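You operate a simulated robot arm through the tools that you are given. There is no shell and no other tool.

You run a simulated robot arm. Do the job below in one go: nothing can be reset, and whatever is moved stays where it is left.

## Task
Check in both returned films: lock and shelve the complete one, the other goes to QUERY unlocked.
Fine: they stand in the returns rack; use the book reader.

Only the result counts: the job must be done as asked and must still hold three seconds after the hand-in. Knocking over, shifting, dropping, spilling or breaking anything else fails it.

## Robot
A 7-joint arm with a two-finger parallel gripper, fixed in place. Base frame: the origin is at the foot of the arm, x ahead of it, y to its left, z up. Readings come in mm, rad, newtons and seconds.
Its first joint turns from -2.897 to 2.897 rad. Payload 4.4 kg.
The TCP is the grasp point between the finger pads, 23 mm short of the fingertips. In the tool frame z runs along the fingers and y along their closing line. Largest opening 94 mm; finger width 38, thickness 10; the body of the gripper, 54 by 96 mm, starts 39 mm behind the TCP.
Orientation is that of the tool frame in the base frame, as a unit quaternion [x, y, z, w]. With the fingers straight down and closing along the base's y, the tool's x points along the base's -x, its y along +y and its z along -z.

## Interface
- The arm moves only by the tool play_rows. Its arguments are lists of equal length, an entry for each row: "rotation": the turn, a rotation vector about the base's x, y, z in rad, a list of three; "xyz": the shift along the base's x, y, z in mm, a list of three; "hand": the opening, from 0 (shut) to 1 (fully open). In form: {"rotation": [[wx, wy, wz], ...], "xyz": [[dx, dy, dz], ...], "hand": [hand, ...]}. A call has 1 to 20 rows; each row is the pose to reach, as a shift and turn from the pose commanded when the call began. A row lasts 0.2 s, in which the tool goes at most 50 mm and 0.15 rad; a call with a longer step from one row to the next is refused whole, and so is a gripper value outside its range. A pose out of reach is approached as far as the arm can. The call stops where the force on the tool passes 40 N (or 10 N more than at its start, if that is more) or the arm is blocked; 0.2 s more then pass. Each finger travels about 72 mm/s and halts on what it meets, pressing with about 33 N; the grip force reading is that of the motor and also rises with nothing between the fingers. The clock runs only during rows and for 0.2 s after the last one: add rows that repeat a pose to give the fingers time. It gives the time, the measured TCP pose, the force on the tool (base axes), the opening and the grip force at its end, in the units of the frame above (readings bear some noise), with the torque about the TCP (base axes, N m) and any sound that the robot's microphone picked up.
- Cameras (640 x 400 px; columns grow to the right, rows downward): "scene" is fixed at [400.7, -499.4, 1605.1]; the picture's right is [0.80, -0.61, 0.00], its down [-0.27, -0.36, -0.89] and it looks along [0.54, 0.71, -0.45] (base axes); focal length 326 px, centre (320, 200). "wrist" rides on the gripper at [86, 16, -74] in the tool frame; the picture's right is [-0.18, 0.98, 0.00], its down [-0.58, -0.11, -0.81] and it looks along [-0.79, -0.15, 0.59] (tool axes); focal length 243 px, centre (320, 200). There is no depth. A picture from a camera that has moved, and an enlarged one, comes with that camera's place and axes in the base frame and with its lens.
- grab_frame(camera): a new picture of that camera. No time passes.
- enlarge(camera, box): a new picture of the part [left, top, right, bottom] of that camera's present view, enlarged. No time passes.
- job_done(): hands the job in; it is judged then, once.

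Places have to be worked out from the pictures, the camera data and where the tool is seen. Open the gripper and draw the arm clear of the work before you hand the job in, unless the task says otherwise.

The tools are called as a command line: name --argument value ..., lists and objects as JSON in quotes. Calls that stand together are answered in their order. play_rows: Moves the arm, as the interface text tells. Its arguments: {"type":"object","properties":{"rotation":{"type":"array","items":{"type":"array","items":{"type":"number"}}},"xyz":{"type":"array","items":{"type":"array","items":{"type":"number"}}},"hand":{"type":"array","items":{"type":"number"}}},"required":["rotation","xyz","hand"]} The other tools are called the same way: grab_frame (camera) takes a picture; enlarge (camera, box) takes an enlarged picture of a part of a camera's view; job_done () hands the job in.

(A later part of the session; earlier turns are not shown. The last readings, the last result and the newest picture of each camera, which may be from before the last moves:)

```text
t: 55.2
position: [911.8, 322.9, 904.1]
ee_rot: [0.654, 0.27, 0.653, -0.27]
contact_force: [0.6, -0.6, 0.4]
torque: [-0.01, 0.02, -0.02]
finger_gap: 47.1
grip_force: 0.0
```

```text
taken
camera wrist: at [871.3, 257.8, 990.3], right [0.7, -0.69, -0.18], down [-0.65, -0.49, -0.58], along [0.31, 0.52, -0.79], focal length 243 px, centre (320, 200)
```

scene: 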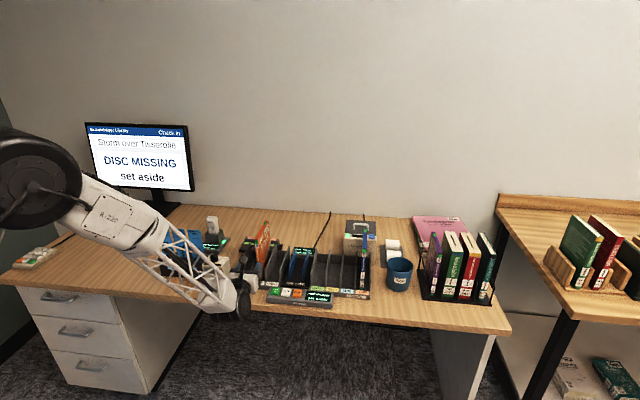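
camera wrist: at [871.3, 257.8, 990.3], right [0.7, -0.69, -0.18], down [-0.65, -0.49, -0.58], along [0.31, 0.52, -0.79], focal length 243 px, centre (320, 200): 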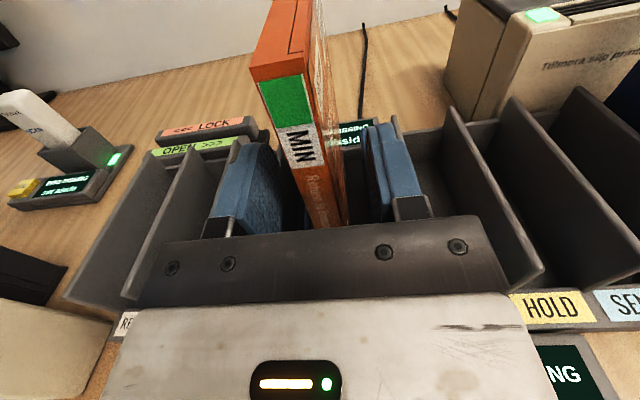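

The orange case stands on the reader. I'll retreat, tilt the closed gripper 45° down and hover over CHECK IN as before.

play_rows --rotation '[[0, 0, 0], [0, 0, 0], [0, 0, 0], [0, 0, 0], [-0.0926, 0.0926, 0], [-0.185, 0.185, 0], [-0.278, 0.278, 0], [-0.37, 0.37, 0], [-0.463, 0.463, 0], [-0.5554, 0.5554, 0], [-0.5554, 0.5554, 0], [-0.5554, 0.5554, 0]]' --xyz '[[-12, -12, 0], [-28, -28, 0], [-47, -47, 0], [-66, -66, 10], [-72, -58, 10], [-78, -50, 10], [-83, -42, 0], [-89, -34, -5], [-94, -26, -10], [-99.3, -19.4, -20], [-99.3, -19.4, -46], [-99.3, -19.4, -46]]' --hand '[0.5, 0.5, 0.5, 0.5, 0.4, 0.2, 0, 0, 0, 0, 0, 0]'

grab_frame --camera "wrist"

enlarge --camera "scene" --box '[220, 200, 380, 320]'

```text
t: 57.8
position: [814.3, 303.1, 860.3]
ee_rot: [0.854, 0.353, 0.354, -0.147]
contact_force: [0.4, -0.1, 1.0]
torque: [0.0, 0.02, 0.0]
finger_gap: 0.0
grip_force: 33.3
```

```text
taken
camera wrist: at [831.7, 296.7, 974.4], right [0.6, -0.79, -0.13], down [-0.77, -0.62, 0.16], along [-0.2, 0.0, -0.98], focal length 243 px, centre (320, 200)
```

wrist: 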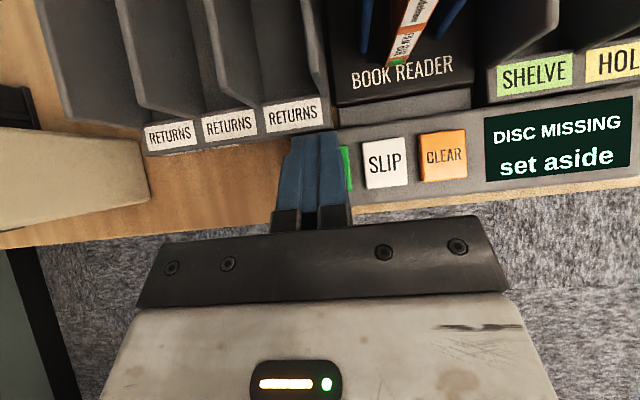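

```text
3.33 times, centred on (300, 260) of scene
camera zoom: at [400.7, -499.4, 1605.1], right [0.8, -0.61, 0.0], down [-0.27, -0.36, -0.89], along [0.54, 0.71, -0.45], focal length 1087 px, centre (387, 0)
```

zoom: 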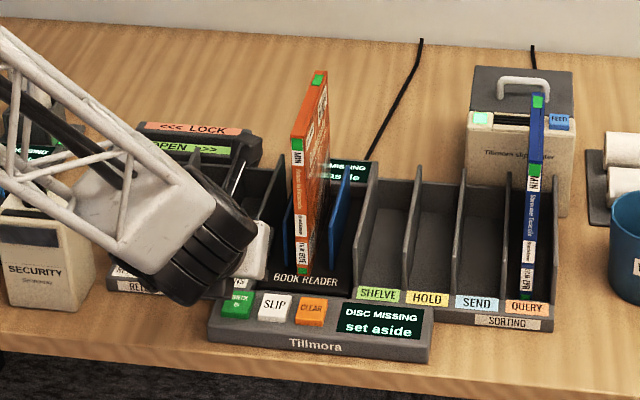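

The fingertips are over CHECK IN and the orange case stands on the reader. Pressing down to the same height where the key clicked before.

play_rows --rotation '[[0, 0, 0], [0, 0, 0], [0, 0, 0], [0, 0, 0], [0, 0, 0], [0, 0, 0]]' --xyz '[[0, 0, -20], [0, 0, -34], [0, 0, -37], [0, 0, -39], [0, 0, -40.8], [0, 0, -40.8]]' --hand '[0, 0, 0, 0, 0, 0]'

grab_frame --camera "scene"

```text
t: 59.2
position: [813.9, 304.3, 817.8]
ee_rot: [0.854, 0.353, 0.354, -0.146]
contact_force: [0.1, 0.9, 2.5]
torque: [0.04, -0.03, -0.03]
finger_gap: 0.1
grip_force: 32.7
heard: click
```

```text
taken
```

scene: 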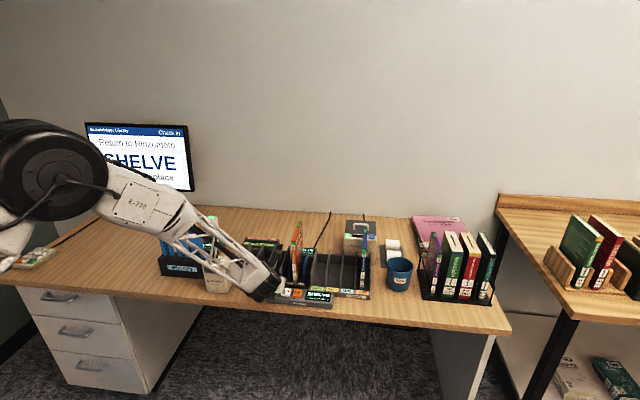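

The orange film "Return to Rinzumoto" shows SHELVE, so it is the complete one. I'll lift off the key and read the display details.

play_rows --rotation '[[0, 0, 0], [0, 0, 0], [0, 0, 0]]' --xyz '[[0, 0, 10], [0, 0, 40], [0, 0, 40]]' --hand '[0, 0, 0]'

enlarge --camera "scene" --box '[70, 110, 230, 210]'

enlarge --camera "scene" --box '[270, 215, 390, 305]'

enlarge --camera "scene" --box '[190, 205, 270, 265]'

```text
t: 60.0
position: [813.4, 306.0, 857.0]
ee_rot: [0.853, 0.353, 0.354, -0.147]
contact_force: [-0.4, -0.8, -0.1]
torque: [0.03, 0.0, 0.03]
finger_gap: 0.3
grip_force: 32.9
```

```text
4.00 times, centred on (150, 160) of scene
camera zoom: at [400.7, -499.4, 1605.1], right [0.8, -0.61, 0.0], down [-0.27, -0.36, -0.89], along [0.54, 0.71, -0.45], focal length 1304 px, centre (1000, 360)
```

zoom: 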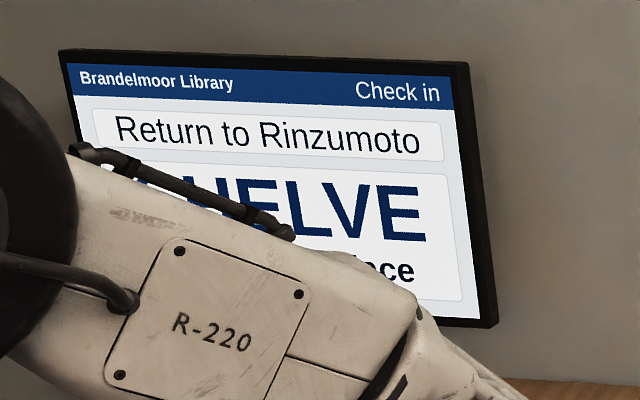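

```text
4.44 times, centred on (330, 260) of scene
camera zoom: at [400.7, -499.4, 1605.1], right [0.8, -0.61, 0.0], down [-0.27, -0.36, -0.89], along [0.54, 0.71, -0.45], focal length 1449 px, centre (276, -67)
```

zoom: 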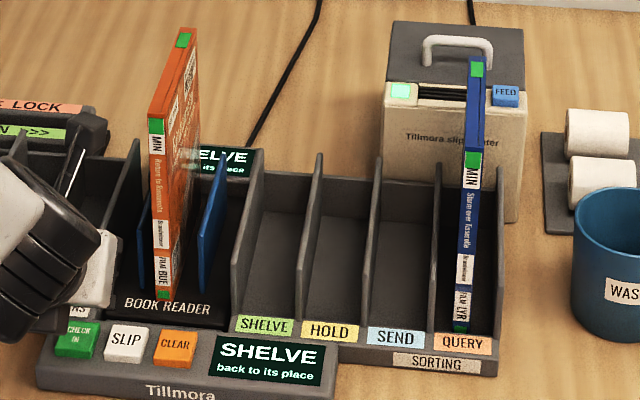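

```text
6.67 times, centred on (230, 235) of scene
camera zoom: at [400.7, -499.4, 1605.1], right [0.8, -0.61, 0.0], down [-0.27, -0.36, -0.89], along [0.54, 0.71, -0.45], focal length 2173 px, centre (920, -33)
```

zoom: 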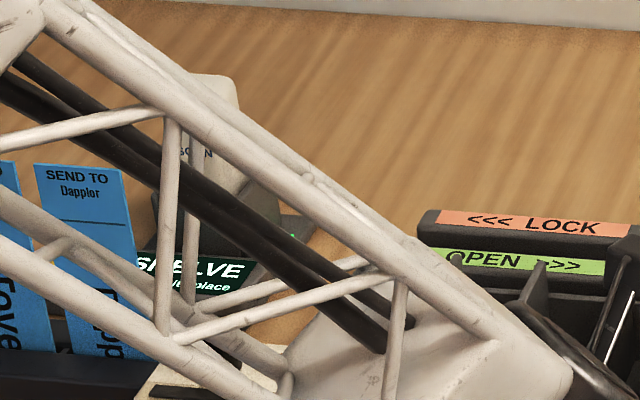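

The display says "SHELVE back to its place". I'll turn the tool forward again and line up with the orange case on the reader.

play_rows --rotation '[[0.0926, -0.0926, 0], [0.185, -0.185, 0], [0.278, -0.278, 0], [0.37, -0.37, 0], [0.463, -0.463, 0], [0.5554, -0.5554, 0], [0.5554, -0.5554, 0]]' --xyz '[[0, 0, 20], [0, 0, 46.5], [8, -12, 46.5], [16, -24, 46.5], [25, -35, 46.5], [33.1, -46.8, 46.5], [33.1, -46.8, 46.5]]' --hand '[0, 0.1, 0.2, 0.3, 0.4, 0.5, 0.5]'

grab_frame --camera "wrist"

enlarge --camera "wrist" --box '[260, 0, 420, 220]'

```text
t: 61.6
position: [848.2, 257.8, 904.7]
ee_rot: [0.652, 0.271, 0.654, -0.271]
contact_force: [0.3, 1.1, 0.8]
torque: [0.0, -0.02, 0.01]
finger_gap: 47.1
grip_force: 0.0
```

```text
taken
camera wrist: at [807.0, 192.3, 989.9], right [0.69, -0.7, -0.18], down [-0.65, -0.49, -0.58], along [0.31, 0.52, -0.79], focal length 243 px, centre (320, 200)
```

wrist: 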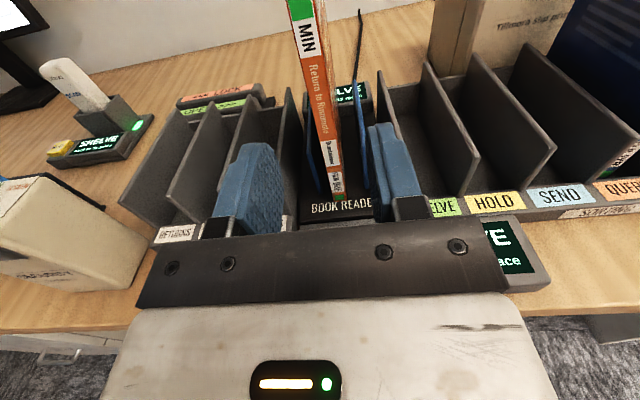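

```text
1.82 times, centred on (340, 110) of wrist
camera zoom: at [807.0, 192.3, 989.9], right [0.69, -0.7, -0.18], down [-0.65, -0.49, -0.58], along [0.31, 0.52, -0.79], focal length 441 px, centre (284, 364)
```

zoom: 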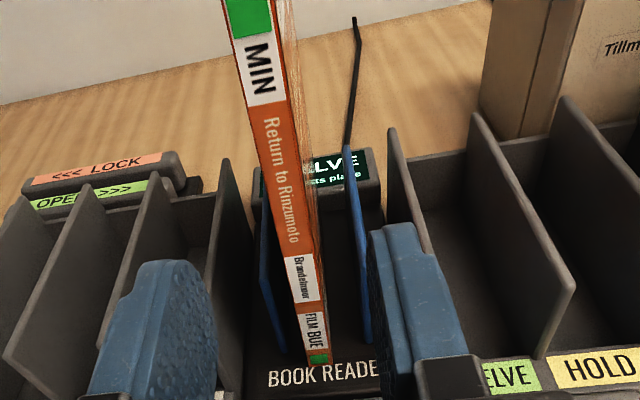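

Aligned. I'll advance 68 mm per axis for a slightly deeper grip, then close.

play_rows --rotation '[[0, 0, 0], [0, 0, 0], [0, 0, 0], [0, 0, 0], [0, 0, 0], [0, 0, 0], [0, 0, 0], [0, 0, 0]]' --xyz '[[17, 17, 0], [34, 34, 0], [50, 50, 0], [68, 68, 0], [68, 68, 0], [68, 68, 0], [68, 68, 0], [68, 68, 0]]' --hand '[0.5, 0.5, 0.5, 0.5, 0.4, 0.2, 0, 0]'

grab_frame --camera "wrist"

```text
t: 63.4
position: [914.4, 328.2, 903.2]
ee_rot: [0.653, 0.271, 0.653, -0.271]
contact_force: [0.0, 0.0, 0.7]
torque: [-0.05, 0.0, -0.03]
finger_gap: 14.7
grip_force: 33.3
```

```text
taken
camera wrist: at [874.4, 263.0, 990.3], right [0.7, -0.69, -0.18], down [-0.65, -0.49, -0.58], along [0.31, 0.52, -0.79], focal length 243 px, centre (320, 200)
```

wrist: 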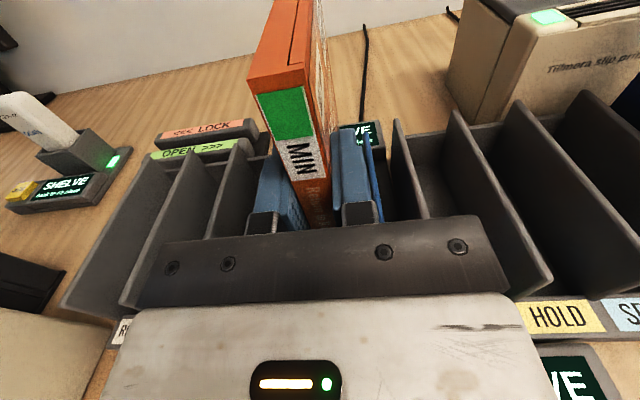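

Gripped (14.7 mm). I'll lift 200 mm clear, then pitch the tool down 90° so the spine is up and the opening edge faces down.

play_rows --rotation '[[0, 0, 0], [0, 0, 0], [0, 0, 0], [0, 0, 0], [0, 0, 0], [0, 0, 0], [0, 0, 0]]' --xyz '[[0, 0, 15], [0, 0, 55], [0, 0, 95], [0, 0, 135], [0, 0, 175], [0, 0, 200], [0, 0, 200]]' --hand '[0, 0, 0, 0, 0, 0, 0]'

play_rows --rotation '[[-0.101, 0.101, 0], [-0.202, 0.202, 0], [-0.303, 0.303, 0], [-0.404, 0.404, 0], [-0.505, 0.505, 0], [-0.606, 0.606, 0], [-0.707, 0.707, 0], [-0.808, 0.808, 0], [-0.909, 0.909, 0], [-1.01, 1.01, 0], [-1.1107, 1.1107, 0], [-1.1107, 1.1107, 0]]' --xyz '[[0, 0, 0], [0, 0, 0], [0, 0, 0], [0, 0, 0], [0, 0, 0], [0, 0, 0], [0, 0, 0], [0, 0, 0], [0, 0, 0], [0, 0, 0], [0, 0, 0], [0, 0, 0]]' --hand '[0, 0, 0, 0, 0, 0, 0, 0, 0, 0, 0, 0]'

grab_frame --camera "scene"

enlarge --camera "scene" --box '[230, 160, 390, 280]'

```text
t: 65.0
position: [911.6, 327.5, 1103.2]
ee_rot: [0.653, 0.271, 0.654, -0.27]
contact_force: [0.2, 0.8, -0.4]
torque: [-0.04, 0.06, 0.05]
finger_gap: 14.3
grip_force: 32.8
```

```text
t: 67.6
position: [915.5, 325.3, 1104.6]
ee_rot: [0.924, 0.382, -0.001, 0.001]
contact_force: [0.0, 0.0, -0.6]
torque: [0.03, 0.01, 0.0]
finger_gap: 14.5
grip_force: 33.1
```

```text
taken
```

scene: 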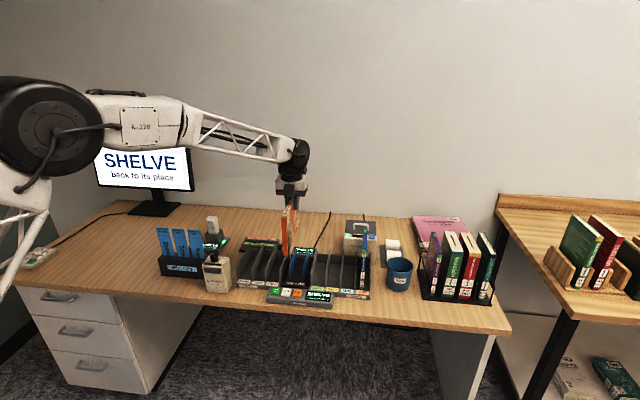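

```text
3.33 times, centred on (310, 220) of scene
camera zoom: at [400.7, -499.4, 1605.1], right [0.8, -0.61, 0.0], down [-0.27, -0.36, -0.89], along [0.54, 0.71, -0.45], focal length 1087 px, centre (353, 133)
```

zoom: 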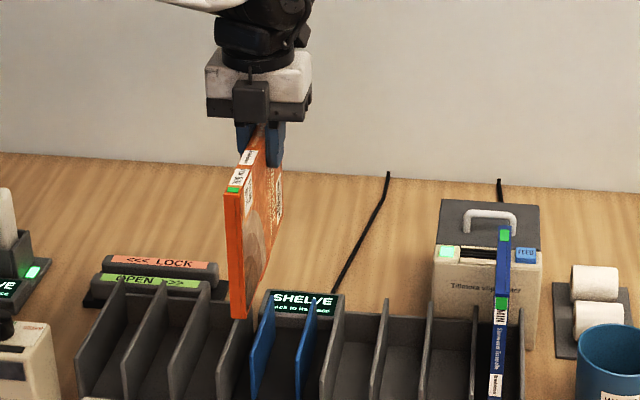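

The case hangs spine-up. I'll yaw +90° so it lines up with the channel, its top end pointing left, and move above the right part of the lock channel.

play_rows --rotation '[[0, 0, 0.131], [0, 0, 0.262], [0, 0, 0.393], [0, 0, 0.524], [0, 0, 0.655], [0, 0, 0.785], [0, 0, 0.916], [0, 0, 1.047], [0, 0, 1.178], [0, 0, 1.309], [0, 0, 1.44], [0, 0, 1.571], [0, 0, 1.571]]' --xyz '[[1.2, 22.2, 0], [2.4, 44.4, 0], [3.7, 66.5, 0], [4.9, 88.7, 0], [6.1, 110.9, 0], [7.3, 133, 0], [8.5, 155.2, 0], [9.7, 177.4, 0], [11, 199.6, 0], [12.2, 221.8, 0], [13.4, 243.9, 0], [14.6, 266.1, 0], [14.6, 266.1, 0]]' --hand '[0, 0, 0, 0, 0, 0, 0, 0, 0, 0, 0, 0, 0]'

grab_frame --camera "scene"

grab_frame --camera "wrist"

enlarge --camera "scene" --box '[200, 150, 360, 270]'

```text
t: 70.4
position: [930.2, 591.5, 1102.9]
ee_rot: [0.382, 0.924, 0.0, 0.0]
contact_force: [-0.7, 0.5, -1.7]
torque: [0.01, 0.02, 0.01]
finger_gap: 14.4
grip_force: 33.0
```

```text
taken
```

scene: 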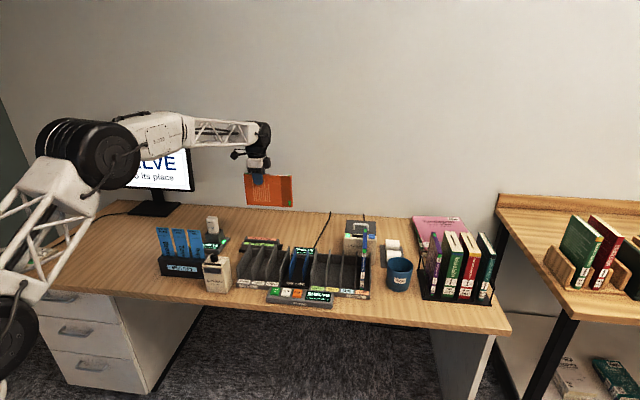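

```text
taken
camera wrist: at [881.0, 663.2, 1177.4], right [0.82, 0.57, 0.0], down [0.34, -0.49, 0.81], along [0.46, -0.66, -0.59], focal length 243 px, centre (320, 200)
```

wrist: 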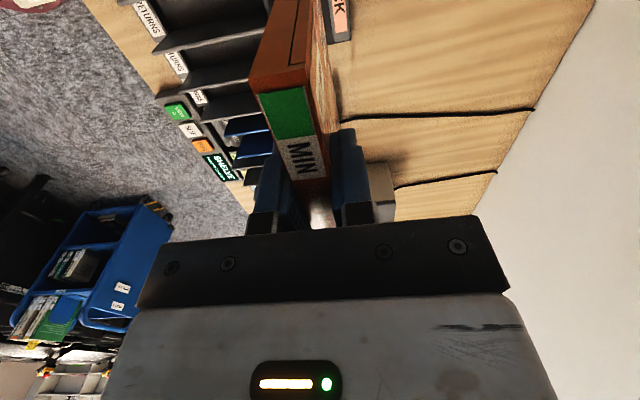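

```text
3.33 times, centred on (280, 210) of scene
camera zoom: at [400.7, -499.4, 1605.1], right [0.8, -0.61, 0.0], down [-0.27, -0.36, -0.89], along [0.54, 0.71, -0.45], focal length 1087 px, centre (453, 167)
```

zoom: 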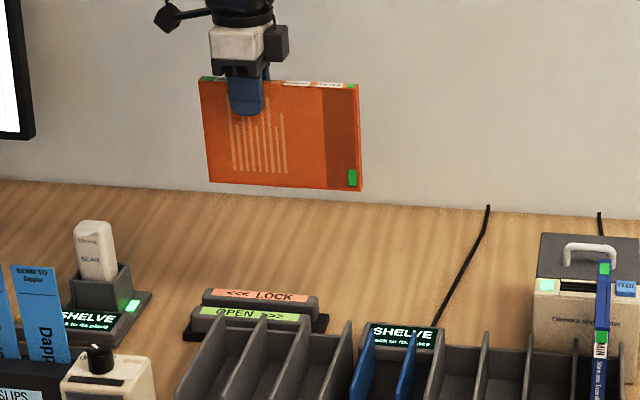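

The case hangs level over the channel. I'll zoom on its lower (opening) edge to find the lug.

enlarge --camera "scene" --box '[235, 165, 299, 213]'

enlarge --camera "wrist" --box '[240, 0, 400, 240]'

```text
8.33 times, centred on (267, 189) of scene
camera zoom: at [400.7, -499.4, 1605.1], right [0.8, -0.61, 0.0], down [-0.27, -0.36, -0.89], along [0.54, 0.71, -0.45], focal length 2717 px, centre (762, 292)
```

zoom: 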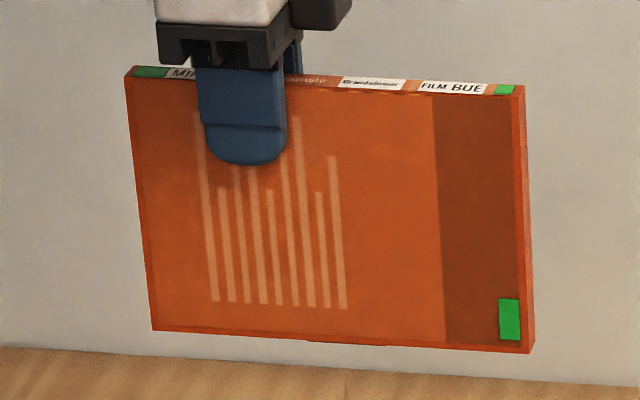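

```text
1.67 times, centred on (320, 120) of wrist
camera zoom: at [881.0, 663.2, 1177.4], right [0.82, 0.57, 0.0], down [0.34, -0.49, 0.81], along [0.46, -0.66, -0.59], focal length 404 px, centre (320, 333)
```

zoom: 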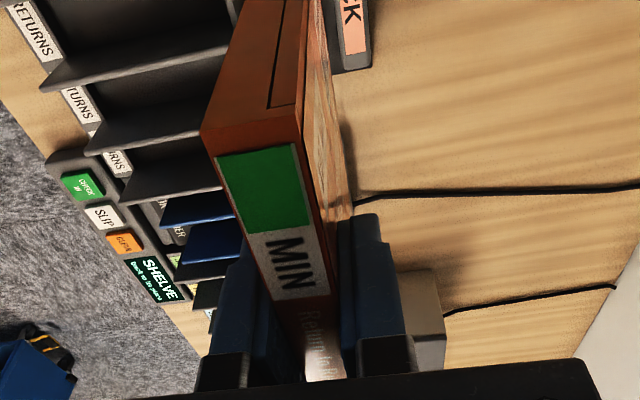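

The lug sits at mid-length of the opening edge, about 33 mm right of the TCP. I'll lower to about 20 mm above the rails and check the alignment.

play_rows --rotation '[[0, 0, 0], [0, 0, 0], [0, 0, 0], [0, 0, 0], [0, 0, 0], [0, 0, 0]]' --xyz '[[0, 0, -35], [0, 0, -70], [0, 0, -105], [0, 0, -140], [0, 0, -157], [0, 0, -157]]' --hand '[0, 0, 0, 0, 0, 0]'

grab_frame --camera "wrist"

enlarge --camera "scene" --box '[225, 180, 321, 260]'

```text
t: 71.8
position: [928.1, 590.8, 946.0]
ee_rot: [0.383, 0.924, 0.0, 0.0]
contact_force: [-0.6, -0.3, -1.1]
torque: [0.02, 0.01, -0.01]
finger_gap: 14.4
grip_force: 32.6
```

```text
taken
camera wrist: at [879.6, 663.1, 1020.9], right [0.82, 0.57, 0.0], down [0.33, -0.49, 0.81], along [0.46, -0.66, -0.59], focal length 243 px, centre (320, 200)
```

wrist: 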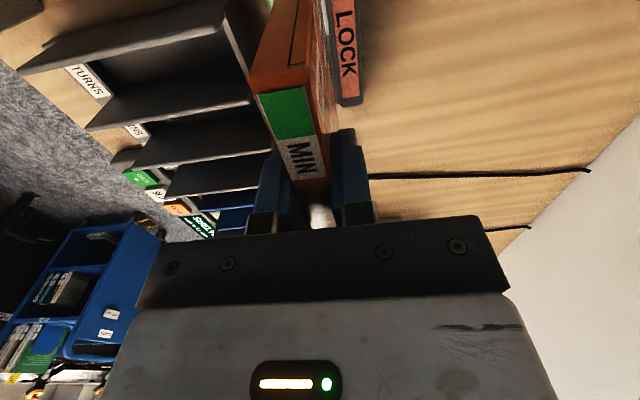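

```text
5.00 times, centred on (273, 220) of scene
camera zoom: at [400.7, -499.4, 1605.1], right [0.8, -0.61, 0.0], down [-0.27, -0.36, -0.89], along [0.54, 0.71, -0.45], focal length 1630 px, centre (555, 100)
```

zoom: 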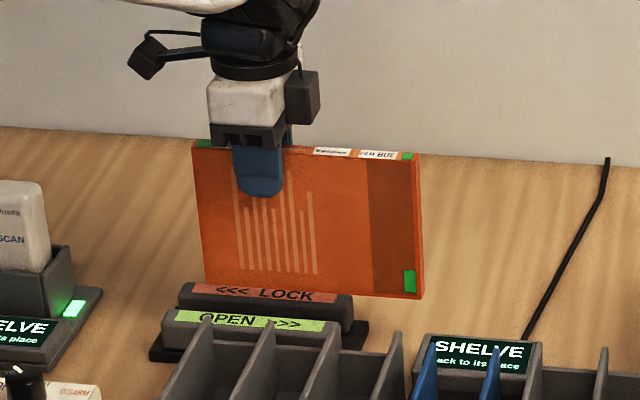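

The geometry matches the prediction. I'll zoom the wrist view to check the sideways alignment of the case with the rails.

enlarge --camera "wrist" --box '[230, 0, 390, 120]'

enlarge --camera "wrist" --box '[290, 0, 370, 60]'

enlarge --camera "scene" --box '[245, 225, 301, 260]'

```text
3.33 times, centred on (310, 60) of wrist
camera zoom: at [879.6, 663.1, 1020.9], right [0.82, 0.57, 0.0], down [0.33, -0.49, 0.81], along [0.46, -0.66, -0.59], focal length 809 px, centre (353, 667)
```

zoom: 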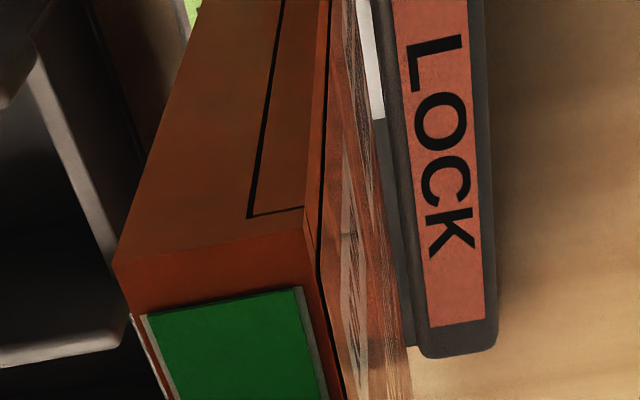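

```text
6.67 times, centred on (330, 30) of wrist
camera zoom: at [879.6, 663.1, 1020.9], right [0.82, 0.57, 0.0], down [0.33, -0.49, 0.81], along [0.46, -0.66, -0.59], focal length 1618 px, centre (253, 1333)
```

zoom: 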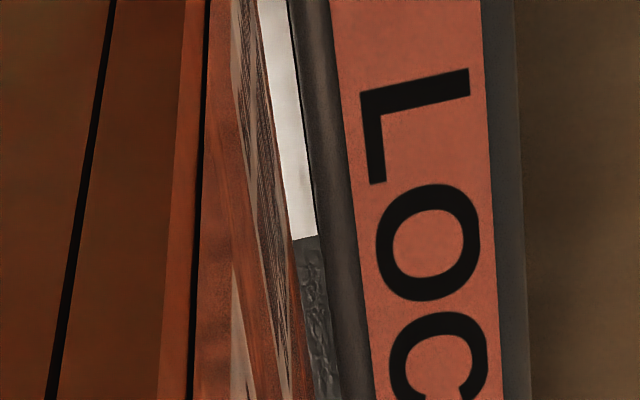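

```text
11.43 times, centred on (273, 242) of scene
camera zoom: at [400.7, -499.4, 1605.1], right [0.8, -0.61, 0.0], down [-0.27, -0.36, -0.89], along [0.54, 0.71, -0.45], focal length 3726 px, centre (857, -286)
```

zoom: 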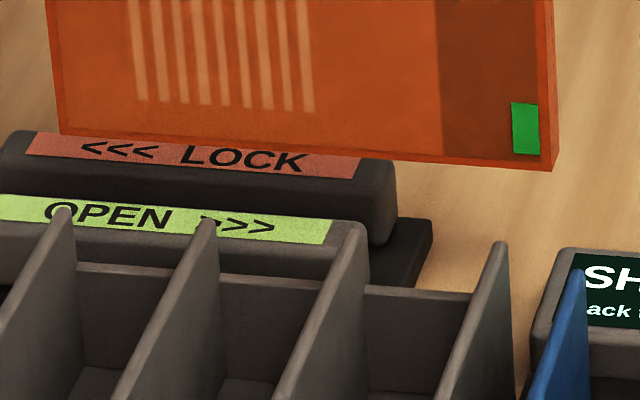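

The case's far face is at depth 1082 and the channel spans about 1064.7–1083.9, so it fits. I'll nudge 0.4 mm nearer and lower into the channel right of the magnet.

play_rows --rotation '[[0, 0, 0], [0, 0, 0], [0, 0, 0], [0, 0, 0], [0, 0, 0], [0, 0, 0]]' --xyz '[[-0.3, -0.3, -10], [-0.3, -0.3, -20], [-0.3, -0.3, -28], [-0.3, -0.3, -34], [-0.3, -0.3, -38], [-0.3, -0.3, -38]]' --hand '[0, 0, 0, 0, 0, 0]'

enlarge --camera "scene" --box '[245, 215, 309, 260]'

enlarge --camera "wrist" --box '[230, 0, 390, 120]'

```text
t: 73.2
position: [926.3, 592.9, 908.4]
ee_rot: [0.383, 0.924, 0.0, 0.001]
contact_force: [0.1, 0.3, 0.1]
torque: [-0.01, 0.02, 0.0]
finger_gap: 14.6
grip_force: 33.2
```

```text
8.89 times, centred on (277, 238) of scene
camera zoom: at [400.7, -499.4, 1605.1], right [0.8, -0.61, 0.0], down [-0.27, -0.36, -0.89], along [0.54, 0.71, -0.45], focal length 2898 px, centre (702, -133)
```

zoom: 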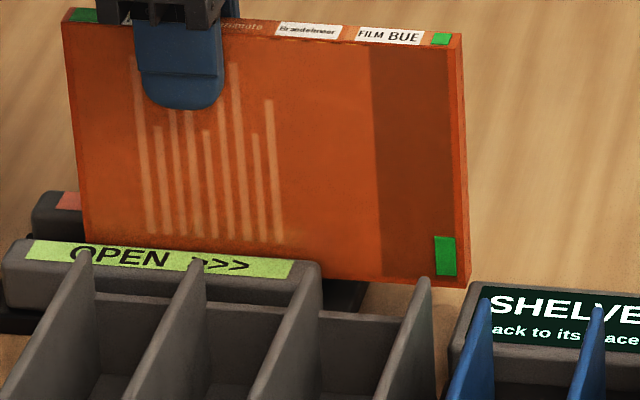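

```text
3.33 times, centred on (310, 60) of wrist
camera zoom: at [878.6, 663.1, 982.8], right [0.82, 0.57, 0.0], down [0.33, -0.49, 0.81], along [0.46, -0.66, -0.59], focal length 809 px, centre (353, 667)
```

zoom: 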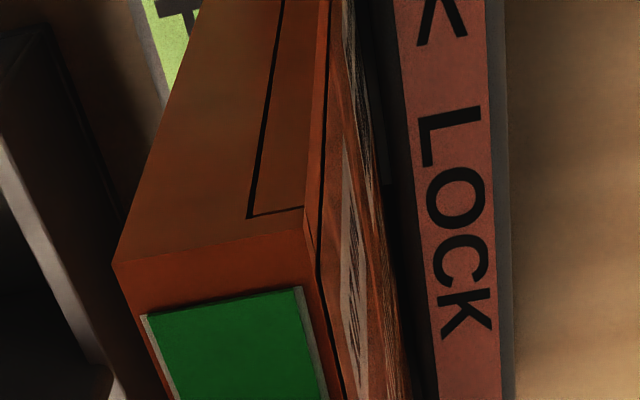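

The edge is in the channel with no contact. I'll continue down toward the channel floor in small steps.

play_rows --rotation '[[0, 0, 0], [0, 0, 0], [0, 0, 0], [0, 0, 0]]' --xyz '[[0, 0, -4], [0, 0, -7], [0, 0, -10], [0, 0, -10]]' --hand '[0, 0, 0, 0]'

```text
t: 74.2
position: [927.5, 591.4, 899.4]
ee_rot: [0.382, 0.924, 0.0, 0.0]
contact_force: [-1.1, 1.5, -0.8]
torque: [0.12, 0.07, 0.06]
finger_gap: 14.5
grip_force: 33.2
```

Still free (forces ~1 N). A few more millimetres down.

play_rows --rotation '[[0, 0, 0], [0, 0, 0], [0, 0, 0], [0, 0, 0]]' --xyz '[[0, 0, -1.5], [0, 0, -3], [0, 0, -4], [0, 0, -4]]' --hand '[0, 0, 0, 0]'

```text
t: 75.2
position: [929.1, 593.8, 899.0]
ee_rot: [0.383, 0.924, 0.002, 0.0]
contact_force: [-7.7, 2.2, 32.4]
torque: [-0.47, 0.0, -0.22]
finger_gap: 14.5
grip_force: 33.6
```

Floor contact (32 N). I'll raise 3.5 mm to unload it and hover just off the floor.

play_rows --rotation '[[0, 0, 0], [0, 0, 0]]' --xyz '[[0, 0, 3.5], [0, 0, 3.5]]' --hand '[0, 0]'

enlarge --camera "scene" --box '[245, 215, 309, 260]'

grab_frame --camera "wrist"

```text
t: 75.8
position: [928.2, 592.0, 898.6]
ee_rot: [0.382, 0.924, 0.0, 0.0]
contact_force: [-6.0, 6.9, 18.4]
torque: [0.33, 0.07, 0.1]
finger_gap: 14.7
grip_force: 33.0
```

```text
8.89 times, centred on (277, 238) of scene
camera zoom: at [400.7, -499.4, 1605.1], right [0.8, -0.61, 0.0], down [-0.27, -0.36, -0.89], along [0.54, 0.71, -0.45], focal length 2898 px, centre (702, -133)
```

zoom: 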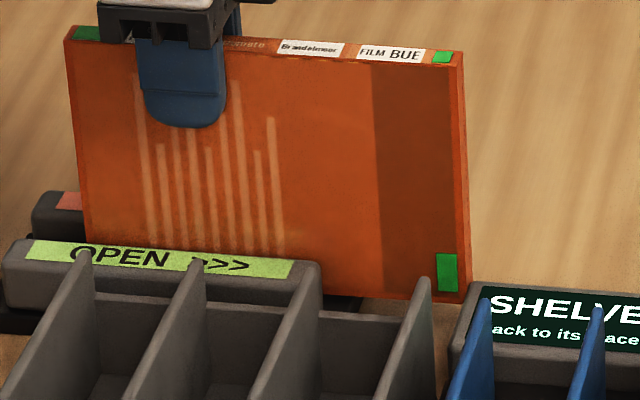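

```text
taken
camera wrist: at [878.8, 662.9, 972.9], right [0.82, 0.57, 0.0], down [0.34, -0.49, 0.81], along [0.46, -0.66, -0.59], focal length 243 px, centre (320, 200)
```

wrist: 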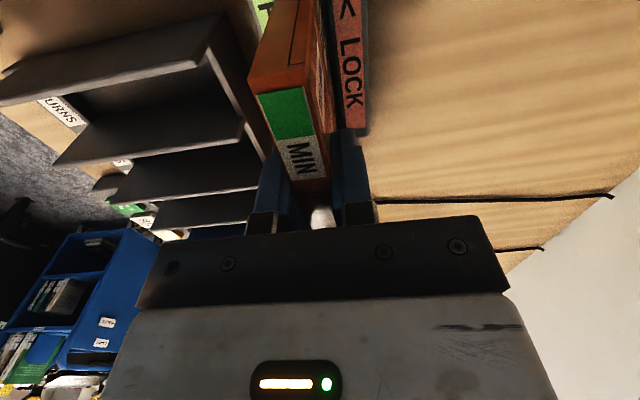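

There are still 18 N vertical and about 9 N leftward. I'll raise a further 2 mm.

play_rows --rotation '[[0, 0, 0], [0, 0, 0]]' --xyz '[[0, 0, 1.8], [0, 0, 1.8]]' --hand '[0, 0]'

```text
t: 76.4
position: [927.6, 592.2, 898.5]
ee_rot: [0.383, 0.924, 0.0, -0.001]
contact_force: [-6.5, 9.8, 2.6]
torque: [0.83, 0.52, 0.23]
finger_gap: 14.5
grip_force: 32.8
```

Vertical load is nearly gone but about 11 N remains leftward near the lug, possibly the magnet's pull. I'll raise 2 mm more and compare.

play_rows --rotation '[[0, 0, 0], [0, 0, 0]]' --xyz '[[0, 0, 2], [0, 0, 2]]' --hand '[0, 0]'

enlarge --camera "wrist" --box '[230, 0, 390, 240]'

```text
t: 77.0
position: [928.9, 591.4, 902.9]
ee_rot: [0.383, 0.924, 0.001, 0.0]
contact_force: [-1.6, 1.5, -1.8]
torque: [0.27, 0.3, -0.04]
finger_gap: 14.2
grip_force: 32.8
```

```text
1.67 times, centred on (310, 120) of wrist
camera zoom: at [879.6, 662.2, 977.0], right [0.83, 0.56, 0.0], down [0.33, -0.49, 0.81], along [0.46, -0.67, -0.59], focal length 404 px, centre (337, 333)
```

zoom: 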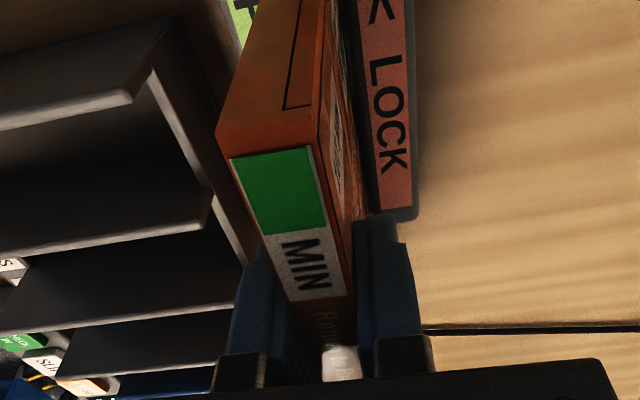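

Contact force has gone at this height (about 1 mm off the floor). Now I'll swipe left 94 mm along the channel (LOCK direction) at about 1 mm clearance.

play_rows --rotation '[[0, 0, 0], [0, 0, 0], [0, 0, 0], [0, 0, 0], [0, 0, 0], [0, 0, 0], [0, 0, 0], [0, 0, 0], [0, 0, 0], [0, 0, 0]]' --xyz '[[-4, 4, -1], [-12, 12, -1], [-20, 20, -1], [-28, 28, -1], [-36, 36, -1], [-44, 44, -1], [-52, 52, -1], [-60, 60, -1], [-66.5, 66.5, -1], [-66.5, 66.5, -1]]' --hand '[0, 0, 0, 0, 0, 0, 0, 0, 0, 0]'

grab_frame --camera "wrist"

enlarge --camera "scene" --box '[205, 205, 301, 265]'

```text
t: 79.2
position: [859.7, 658.2, 901.4]
ee_rot: [0.382, 0.924, 0.0, 0.0]
contact_force: [0.6, 0.1, -1.0]
torque: [-0.01, 0.0, -0.03]
finger_gap: 14.8
grip_force: 32.6
```

```text
taken
camera wrist: at [810.8, 729.8, 975.3], right [0.82, 0.57, 0.0], down [0.33, -0.49, 0.81], along [0.46, -0.67, -0.59], focal length 243 px, centre (320, 200)
```

wrist: 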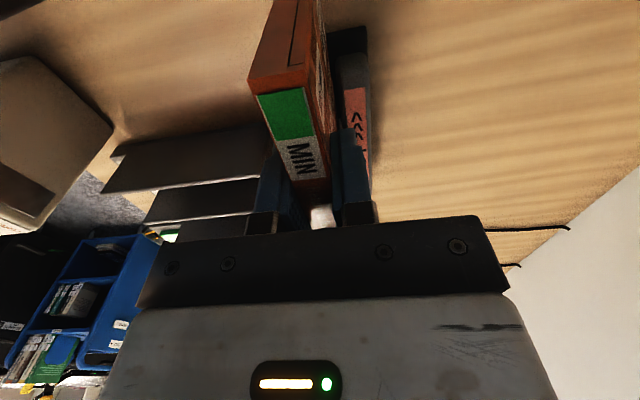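

```text
6.67 times, centred on (253, 235) of scene
camera zoom: at [400.7, -499.4, 1605.1], right [0.8, -0.61, 0.0], down [-0.27, -0.36, -0.89], along [0.54, 0.71, -0.45], focal length 2173 px, centre (767, -33)
```

zoom: 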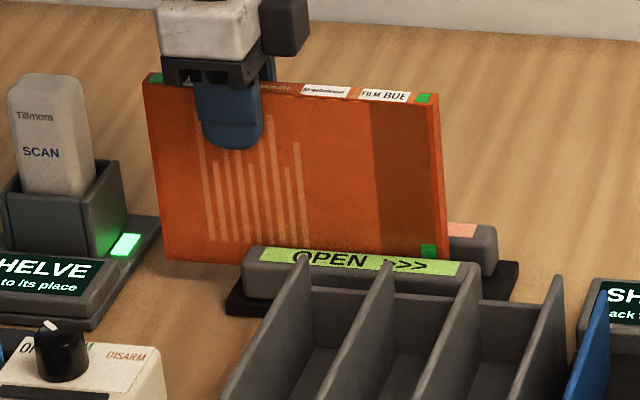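

No sound, and the windows are still green. I'll lift the case out and look at the lug on its lower edge.

play_rows --rotation '[[0, 0, 0], [0, 0, 0], [0, 0, 0], [0, 0, 0], [0, 0, 0], [0, 0, 0]]' --xyz '[[0, 0, 10], [0, 0, 25], [0, 0, 45], [0, 0, 80], [0, 0, 120], [0, 0, 120]]' --hand '[0, 0, 0, 0, 0, 0]'

enlarge --camera "scene" --box '[210, 190, 274, 230]'

grab_frame --camera "scene"

```text
t: 80.6
position: [862.8, 660.6, 1021.3]
ee_rot: [0.383, 0.924, 0.0, -0.001]
contact_force: [-0.7, 0.2, -0.8]
torque: [0.06, 0.03, 0.04]
finger_gap: 14.5
grip_force: 33.4
```

```text
10.00 times, centred on (242, 210) of scene
camera zoom: at [400.7, -499.4, 1605.1], right [0.8, -0.61, 0.0], down [-0.27, -0.36, -0.89], along [0.54, 0.71, -0.45], focal length 3260 px, centre (1100, 100)
```

zoom: 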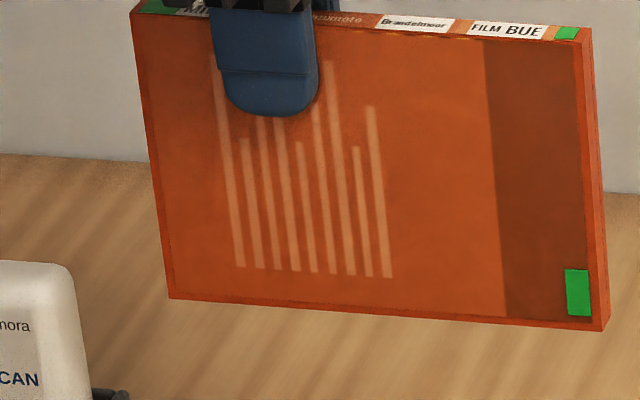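

```text
taken
```

scene: 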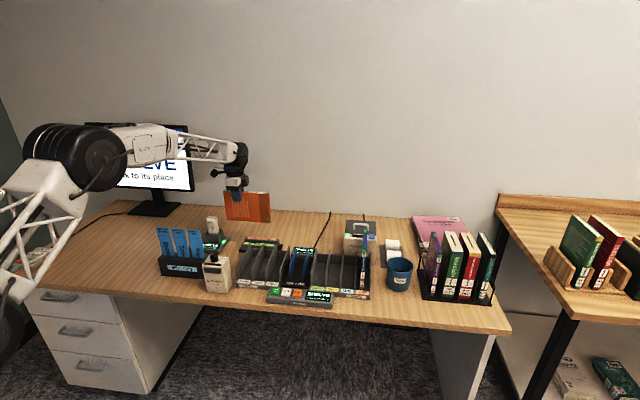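

I can't make out the lug in this view. I'll zoom further on the bottom edge.

enlarge --camera "scene" --box '[225, 212, 273, 227]'

enlarge --camera "wrist" --box '[230, 0, 350, 110]'

```text
13.33 times, centred on (249, 220) of scene
camera zoom: at [400.7, -499.4, 1605.1], right [0.8, -0.61, 0.0], down [-0.27, -0.36, -0.89], along [0.54, 0.71, -0.45], focal length 4347 px, centre (1267, -60)
```

zoom: 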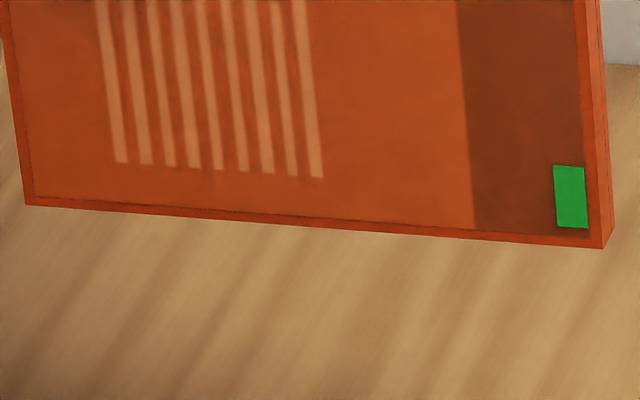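

```text
3.64 times, centred on (290, 55) of wrist
camera zoom: at [814.0, 732.4, 1095.8], right [0.82, 0.57, 0.0], down [0.33, -0.49, 0.81], along [0.46, -0.66, -0.59], focal length 882 px, centre (429, 727)
```

zoom: 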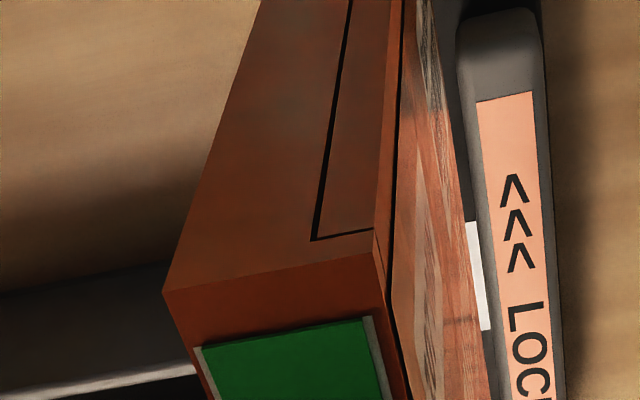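

The lug no longer shows on the orange case's lower edge. I'll compare with the blue case in QUERY and the purple one.

enlarge --camera "scene" --box '[345, 222, 393, 262]'

enlarge --camera "scene" --box '[355, 228, 379, 248]'

enlarge --camera "scene" --box '[422, 225, 454, 250]'

```text
10.00 times, centred on (369, 242) of scene
camera zoom: at [400.7, -499.4, 1605.1], right [0.8, -0.61, 0.0], down [-0.27, -0.36, -0.89], along [0.54, 0.71, -0.45], focal length 3260 px, centre (-170, -220)
```

zoom: 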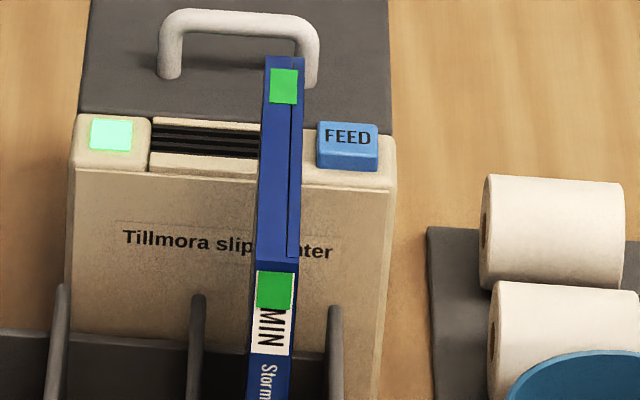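

```text
16.00 times, centred on (367, 238) of scene
camera zoom: at [400.7, -499.4, 1605.1], right [0.8, -0.61, 0.0], down [-0.27, -0.36, -0.89], along [0.54, 0.71, -0.45], focal length 5216 px, centre (-432, -408)
```

zoom: 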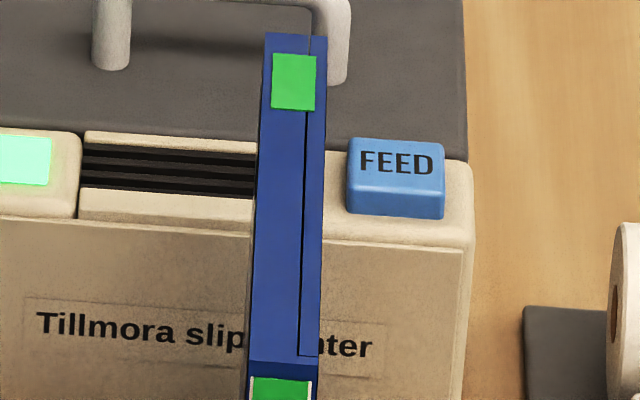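

```text
16.00 times, centred on (438, 238) of scene
camera zoom: at [400.7, -499.4, 1605.1], right [0.8, -0.61, 0.0], down [-0.27, -0.36, -0.89], along [0.54, 0.71, -0.45], focal length 5216 px, centre (-1568, -400)
```

zoom: 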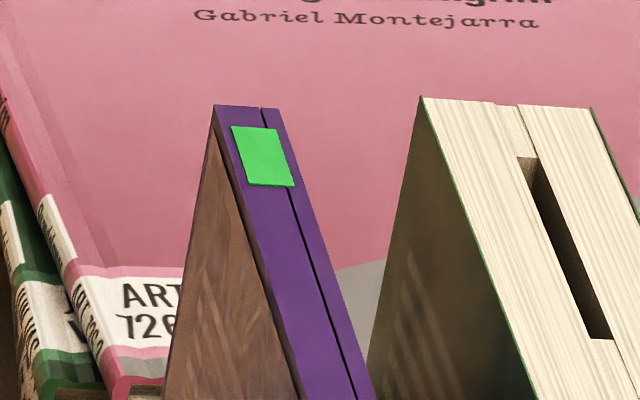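

To see the opening edge I'll retreat to free space in front of the desk and then tilt the tool so that the edge faces the scene camera.

play_rows --rotation '[[0, 0, 0], [0, 0, 0], [0, 0, 0], [0, 0, -0.065], [0, 0, -0.13], [0, 0, -0.196], [0, 0, -0.262], [0, 0, -0.327], [0, 0, -0.393], [0, 0, -0.458], [0, 0, -0.524], [0, 0, -0.589], [0, 0, -0.655], [0, 0, -0.72], [0, 0, -0.785], [0, 0, -0.785]]' --xyz '[[0, 0, 40], [0, 0, 80], [0, 0, 120], [-20, -38, 129], [-40, -76, 138], [-60, -114, 147], [-80, -153, 156], [-100, -191, 165], [-120, -229, 174], [-141, -267, 183], [-161, -305, 192], [-181, -343, 201], [-201, -382, 210], [-221, -420, 219], [-241, -458, 228], [-241, -458, 228]]' --hand '[0, 0, 0, 0, 0, 0, 0, 0, 0, 0, 0, 0, 0, 0, 0, 0]'

play_rows --rotation '[[-0.14, 0, 0], [-0.28, 0, 0], [-0.42, 0, 0], [-0.56, 0, 0], [-0.7, 0, 0], [-0.84, 0, 0], [-0.98, 0, 0], [-1.12, 0, 0], [-1.26, 0, 0], [-1.4, 0, 0], [-1.4, 0, 0]]' --xyz '[[0, 0, 0], [0, 0, 0], [0, 0, 0], [0, 0, 0], [0, 0, 0], [0, 0, 0], [0, 0, 0], [0, 0, 0], [0, 0, 0], [0, 0, 0], [0, 0, 0]]' --hand '[0, 0, 0, 0, 0, 0, 0, 0, 0, 0, 0]'

grab_frame --camera "scene"

```text
t: 84.0
position: [622.5, 200.7, 1250.5]
ee_rot: [0.707, 0.708, 0.0, 0.0]
contact_force: [0.1, -0.4, -0.3]
torque: [0.01, -0.01, 0.03]
finger_gap: 14.2
grip_force: 33.1
```

```text
t: 86.4
position: [620.7, 199.8, 1249.8]
ee_rot: [0.54, 0.542, -0.455, 0.456]
contact_force: [0.4, 0.0, -0.3]
torque: [0.02, 0.01, -0.01]
finger_gap: 14.6
grip_force: 33.5
```

```text
taken
```

scene: 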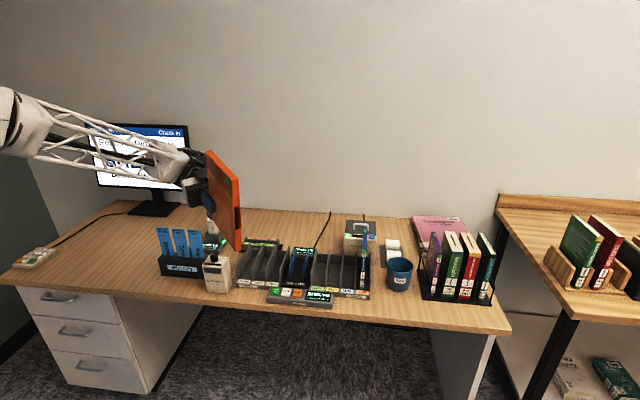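

enlarge --camera "scene" --box '[180, 140, 260, 260]'

enlarge --camera "scene" --box '[200, 175, 256, 215]'

enlarge --camera "scene" --box '[200, 205, 256, 260]'

```text
3.33 times, centred on (220, 200) of scene
camera zoom: at [400.7, -499.4, 1605.1], right [0.8, -0.61, 0.0], down [-0.27, -0.36, -0.89], along [0.54, 0.71, -0.45], focal length 1087 px, centre (653, 200)
```

zoom: 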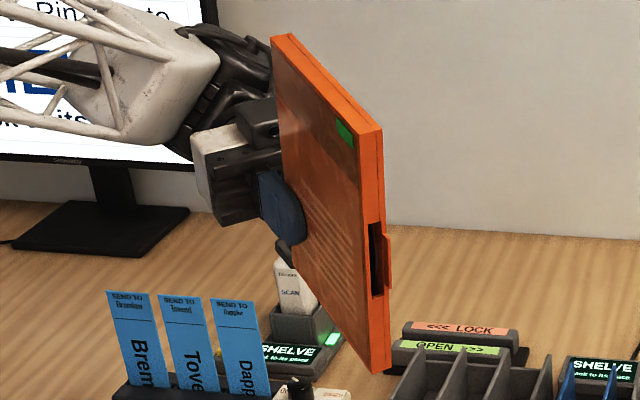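

```text
10.00 times, centred on (228, 195) of scene
camera zoom: at [400.7, -499.4, 1605.1], right [0.8, -0.61, 0.0], down [-0.27, -0.36, -0.89], along [0.54, 0.71, -0.45], focal length 3260 px, centre (1240, 250)
```

zoom: 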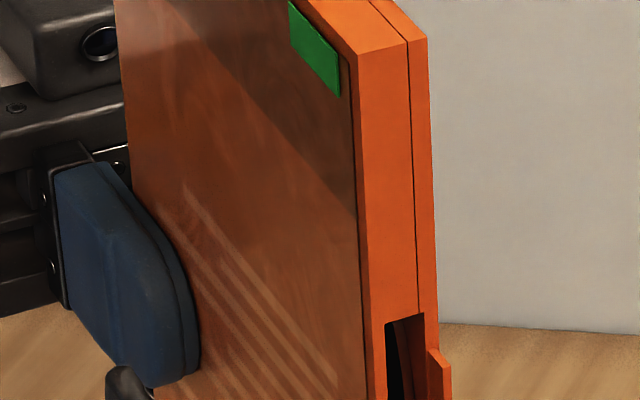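

```text
7.27 times, centred on (228, 232) of scene
camera zoom: at [400.7, -499.4, 1605.1], right [0.8, -0.61, 0.0], down [-0.27, -0.36, -0.89], along [0.54, 0.71, -0.45], focal length 2371 px, centre (989, -36)
```

zoom: 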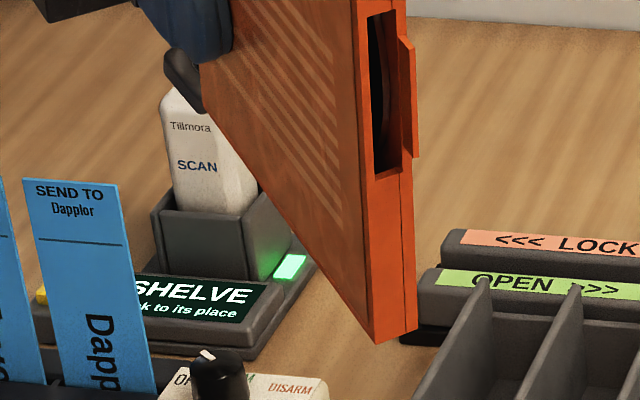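

The "lug" is only the thumb tab, beside a notch through which the disc is visible, so the lock is elsewhere. The bottom edge of the case now faces up; I'll zoom there.

enlarge --camera "scene" --box '[196, 145, 244, 185]'

enlarge --camera "scene" --box '[220, 190, 248, 225]'

grab_frame --camera "wrist"

```text
10.00 times, centred on (220, 165) of scene
camera zoom: at [400.7, -499.4, 1605.1], right [0.8, -0.61, 0.0], down [-0.27, -0.36, -0.89], along [0.54, 0.71, -0.45], focal length 3260 px, centre (1320, 550)
```

zoom: 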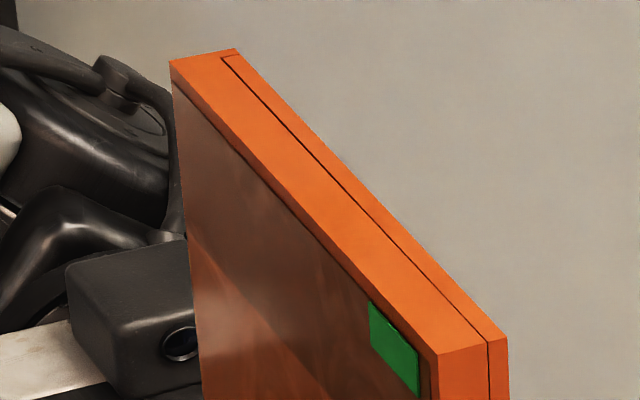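

```text
11.43 times, centred on (234, 208) of scene
camera zoom: at [400.7, -499.4, 1605.1], right [0.8, -0.61, 0.0], down [-0.27, -0.36, -0.89], along [0.54, 0.71, -0.45], focal length 3726 px, centre (1303, 114)
```

zoom: 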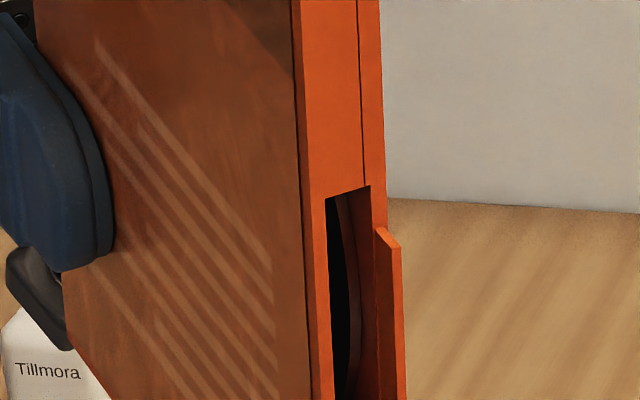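

```text
taken
camera wrist: at [637.4, 286.3, 1177.0], right [0.98, -0.03, 0.18], down [-0.11, 0.7, 0.71], along [-0.15, -0.72, 0.68], focal length 243 px, centre (320, 200)
```

wrist: 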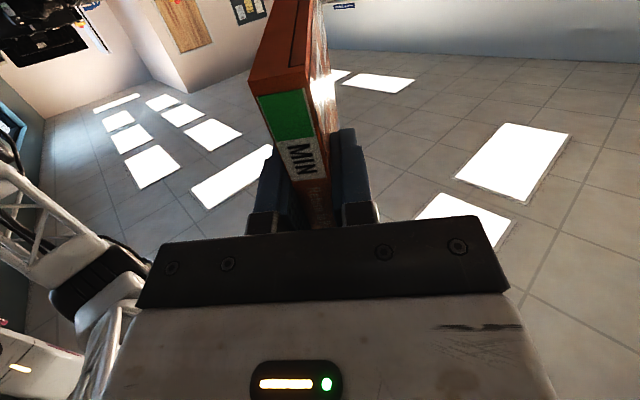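

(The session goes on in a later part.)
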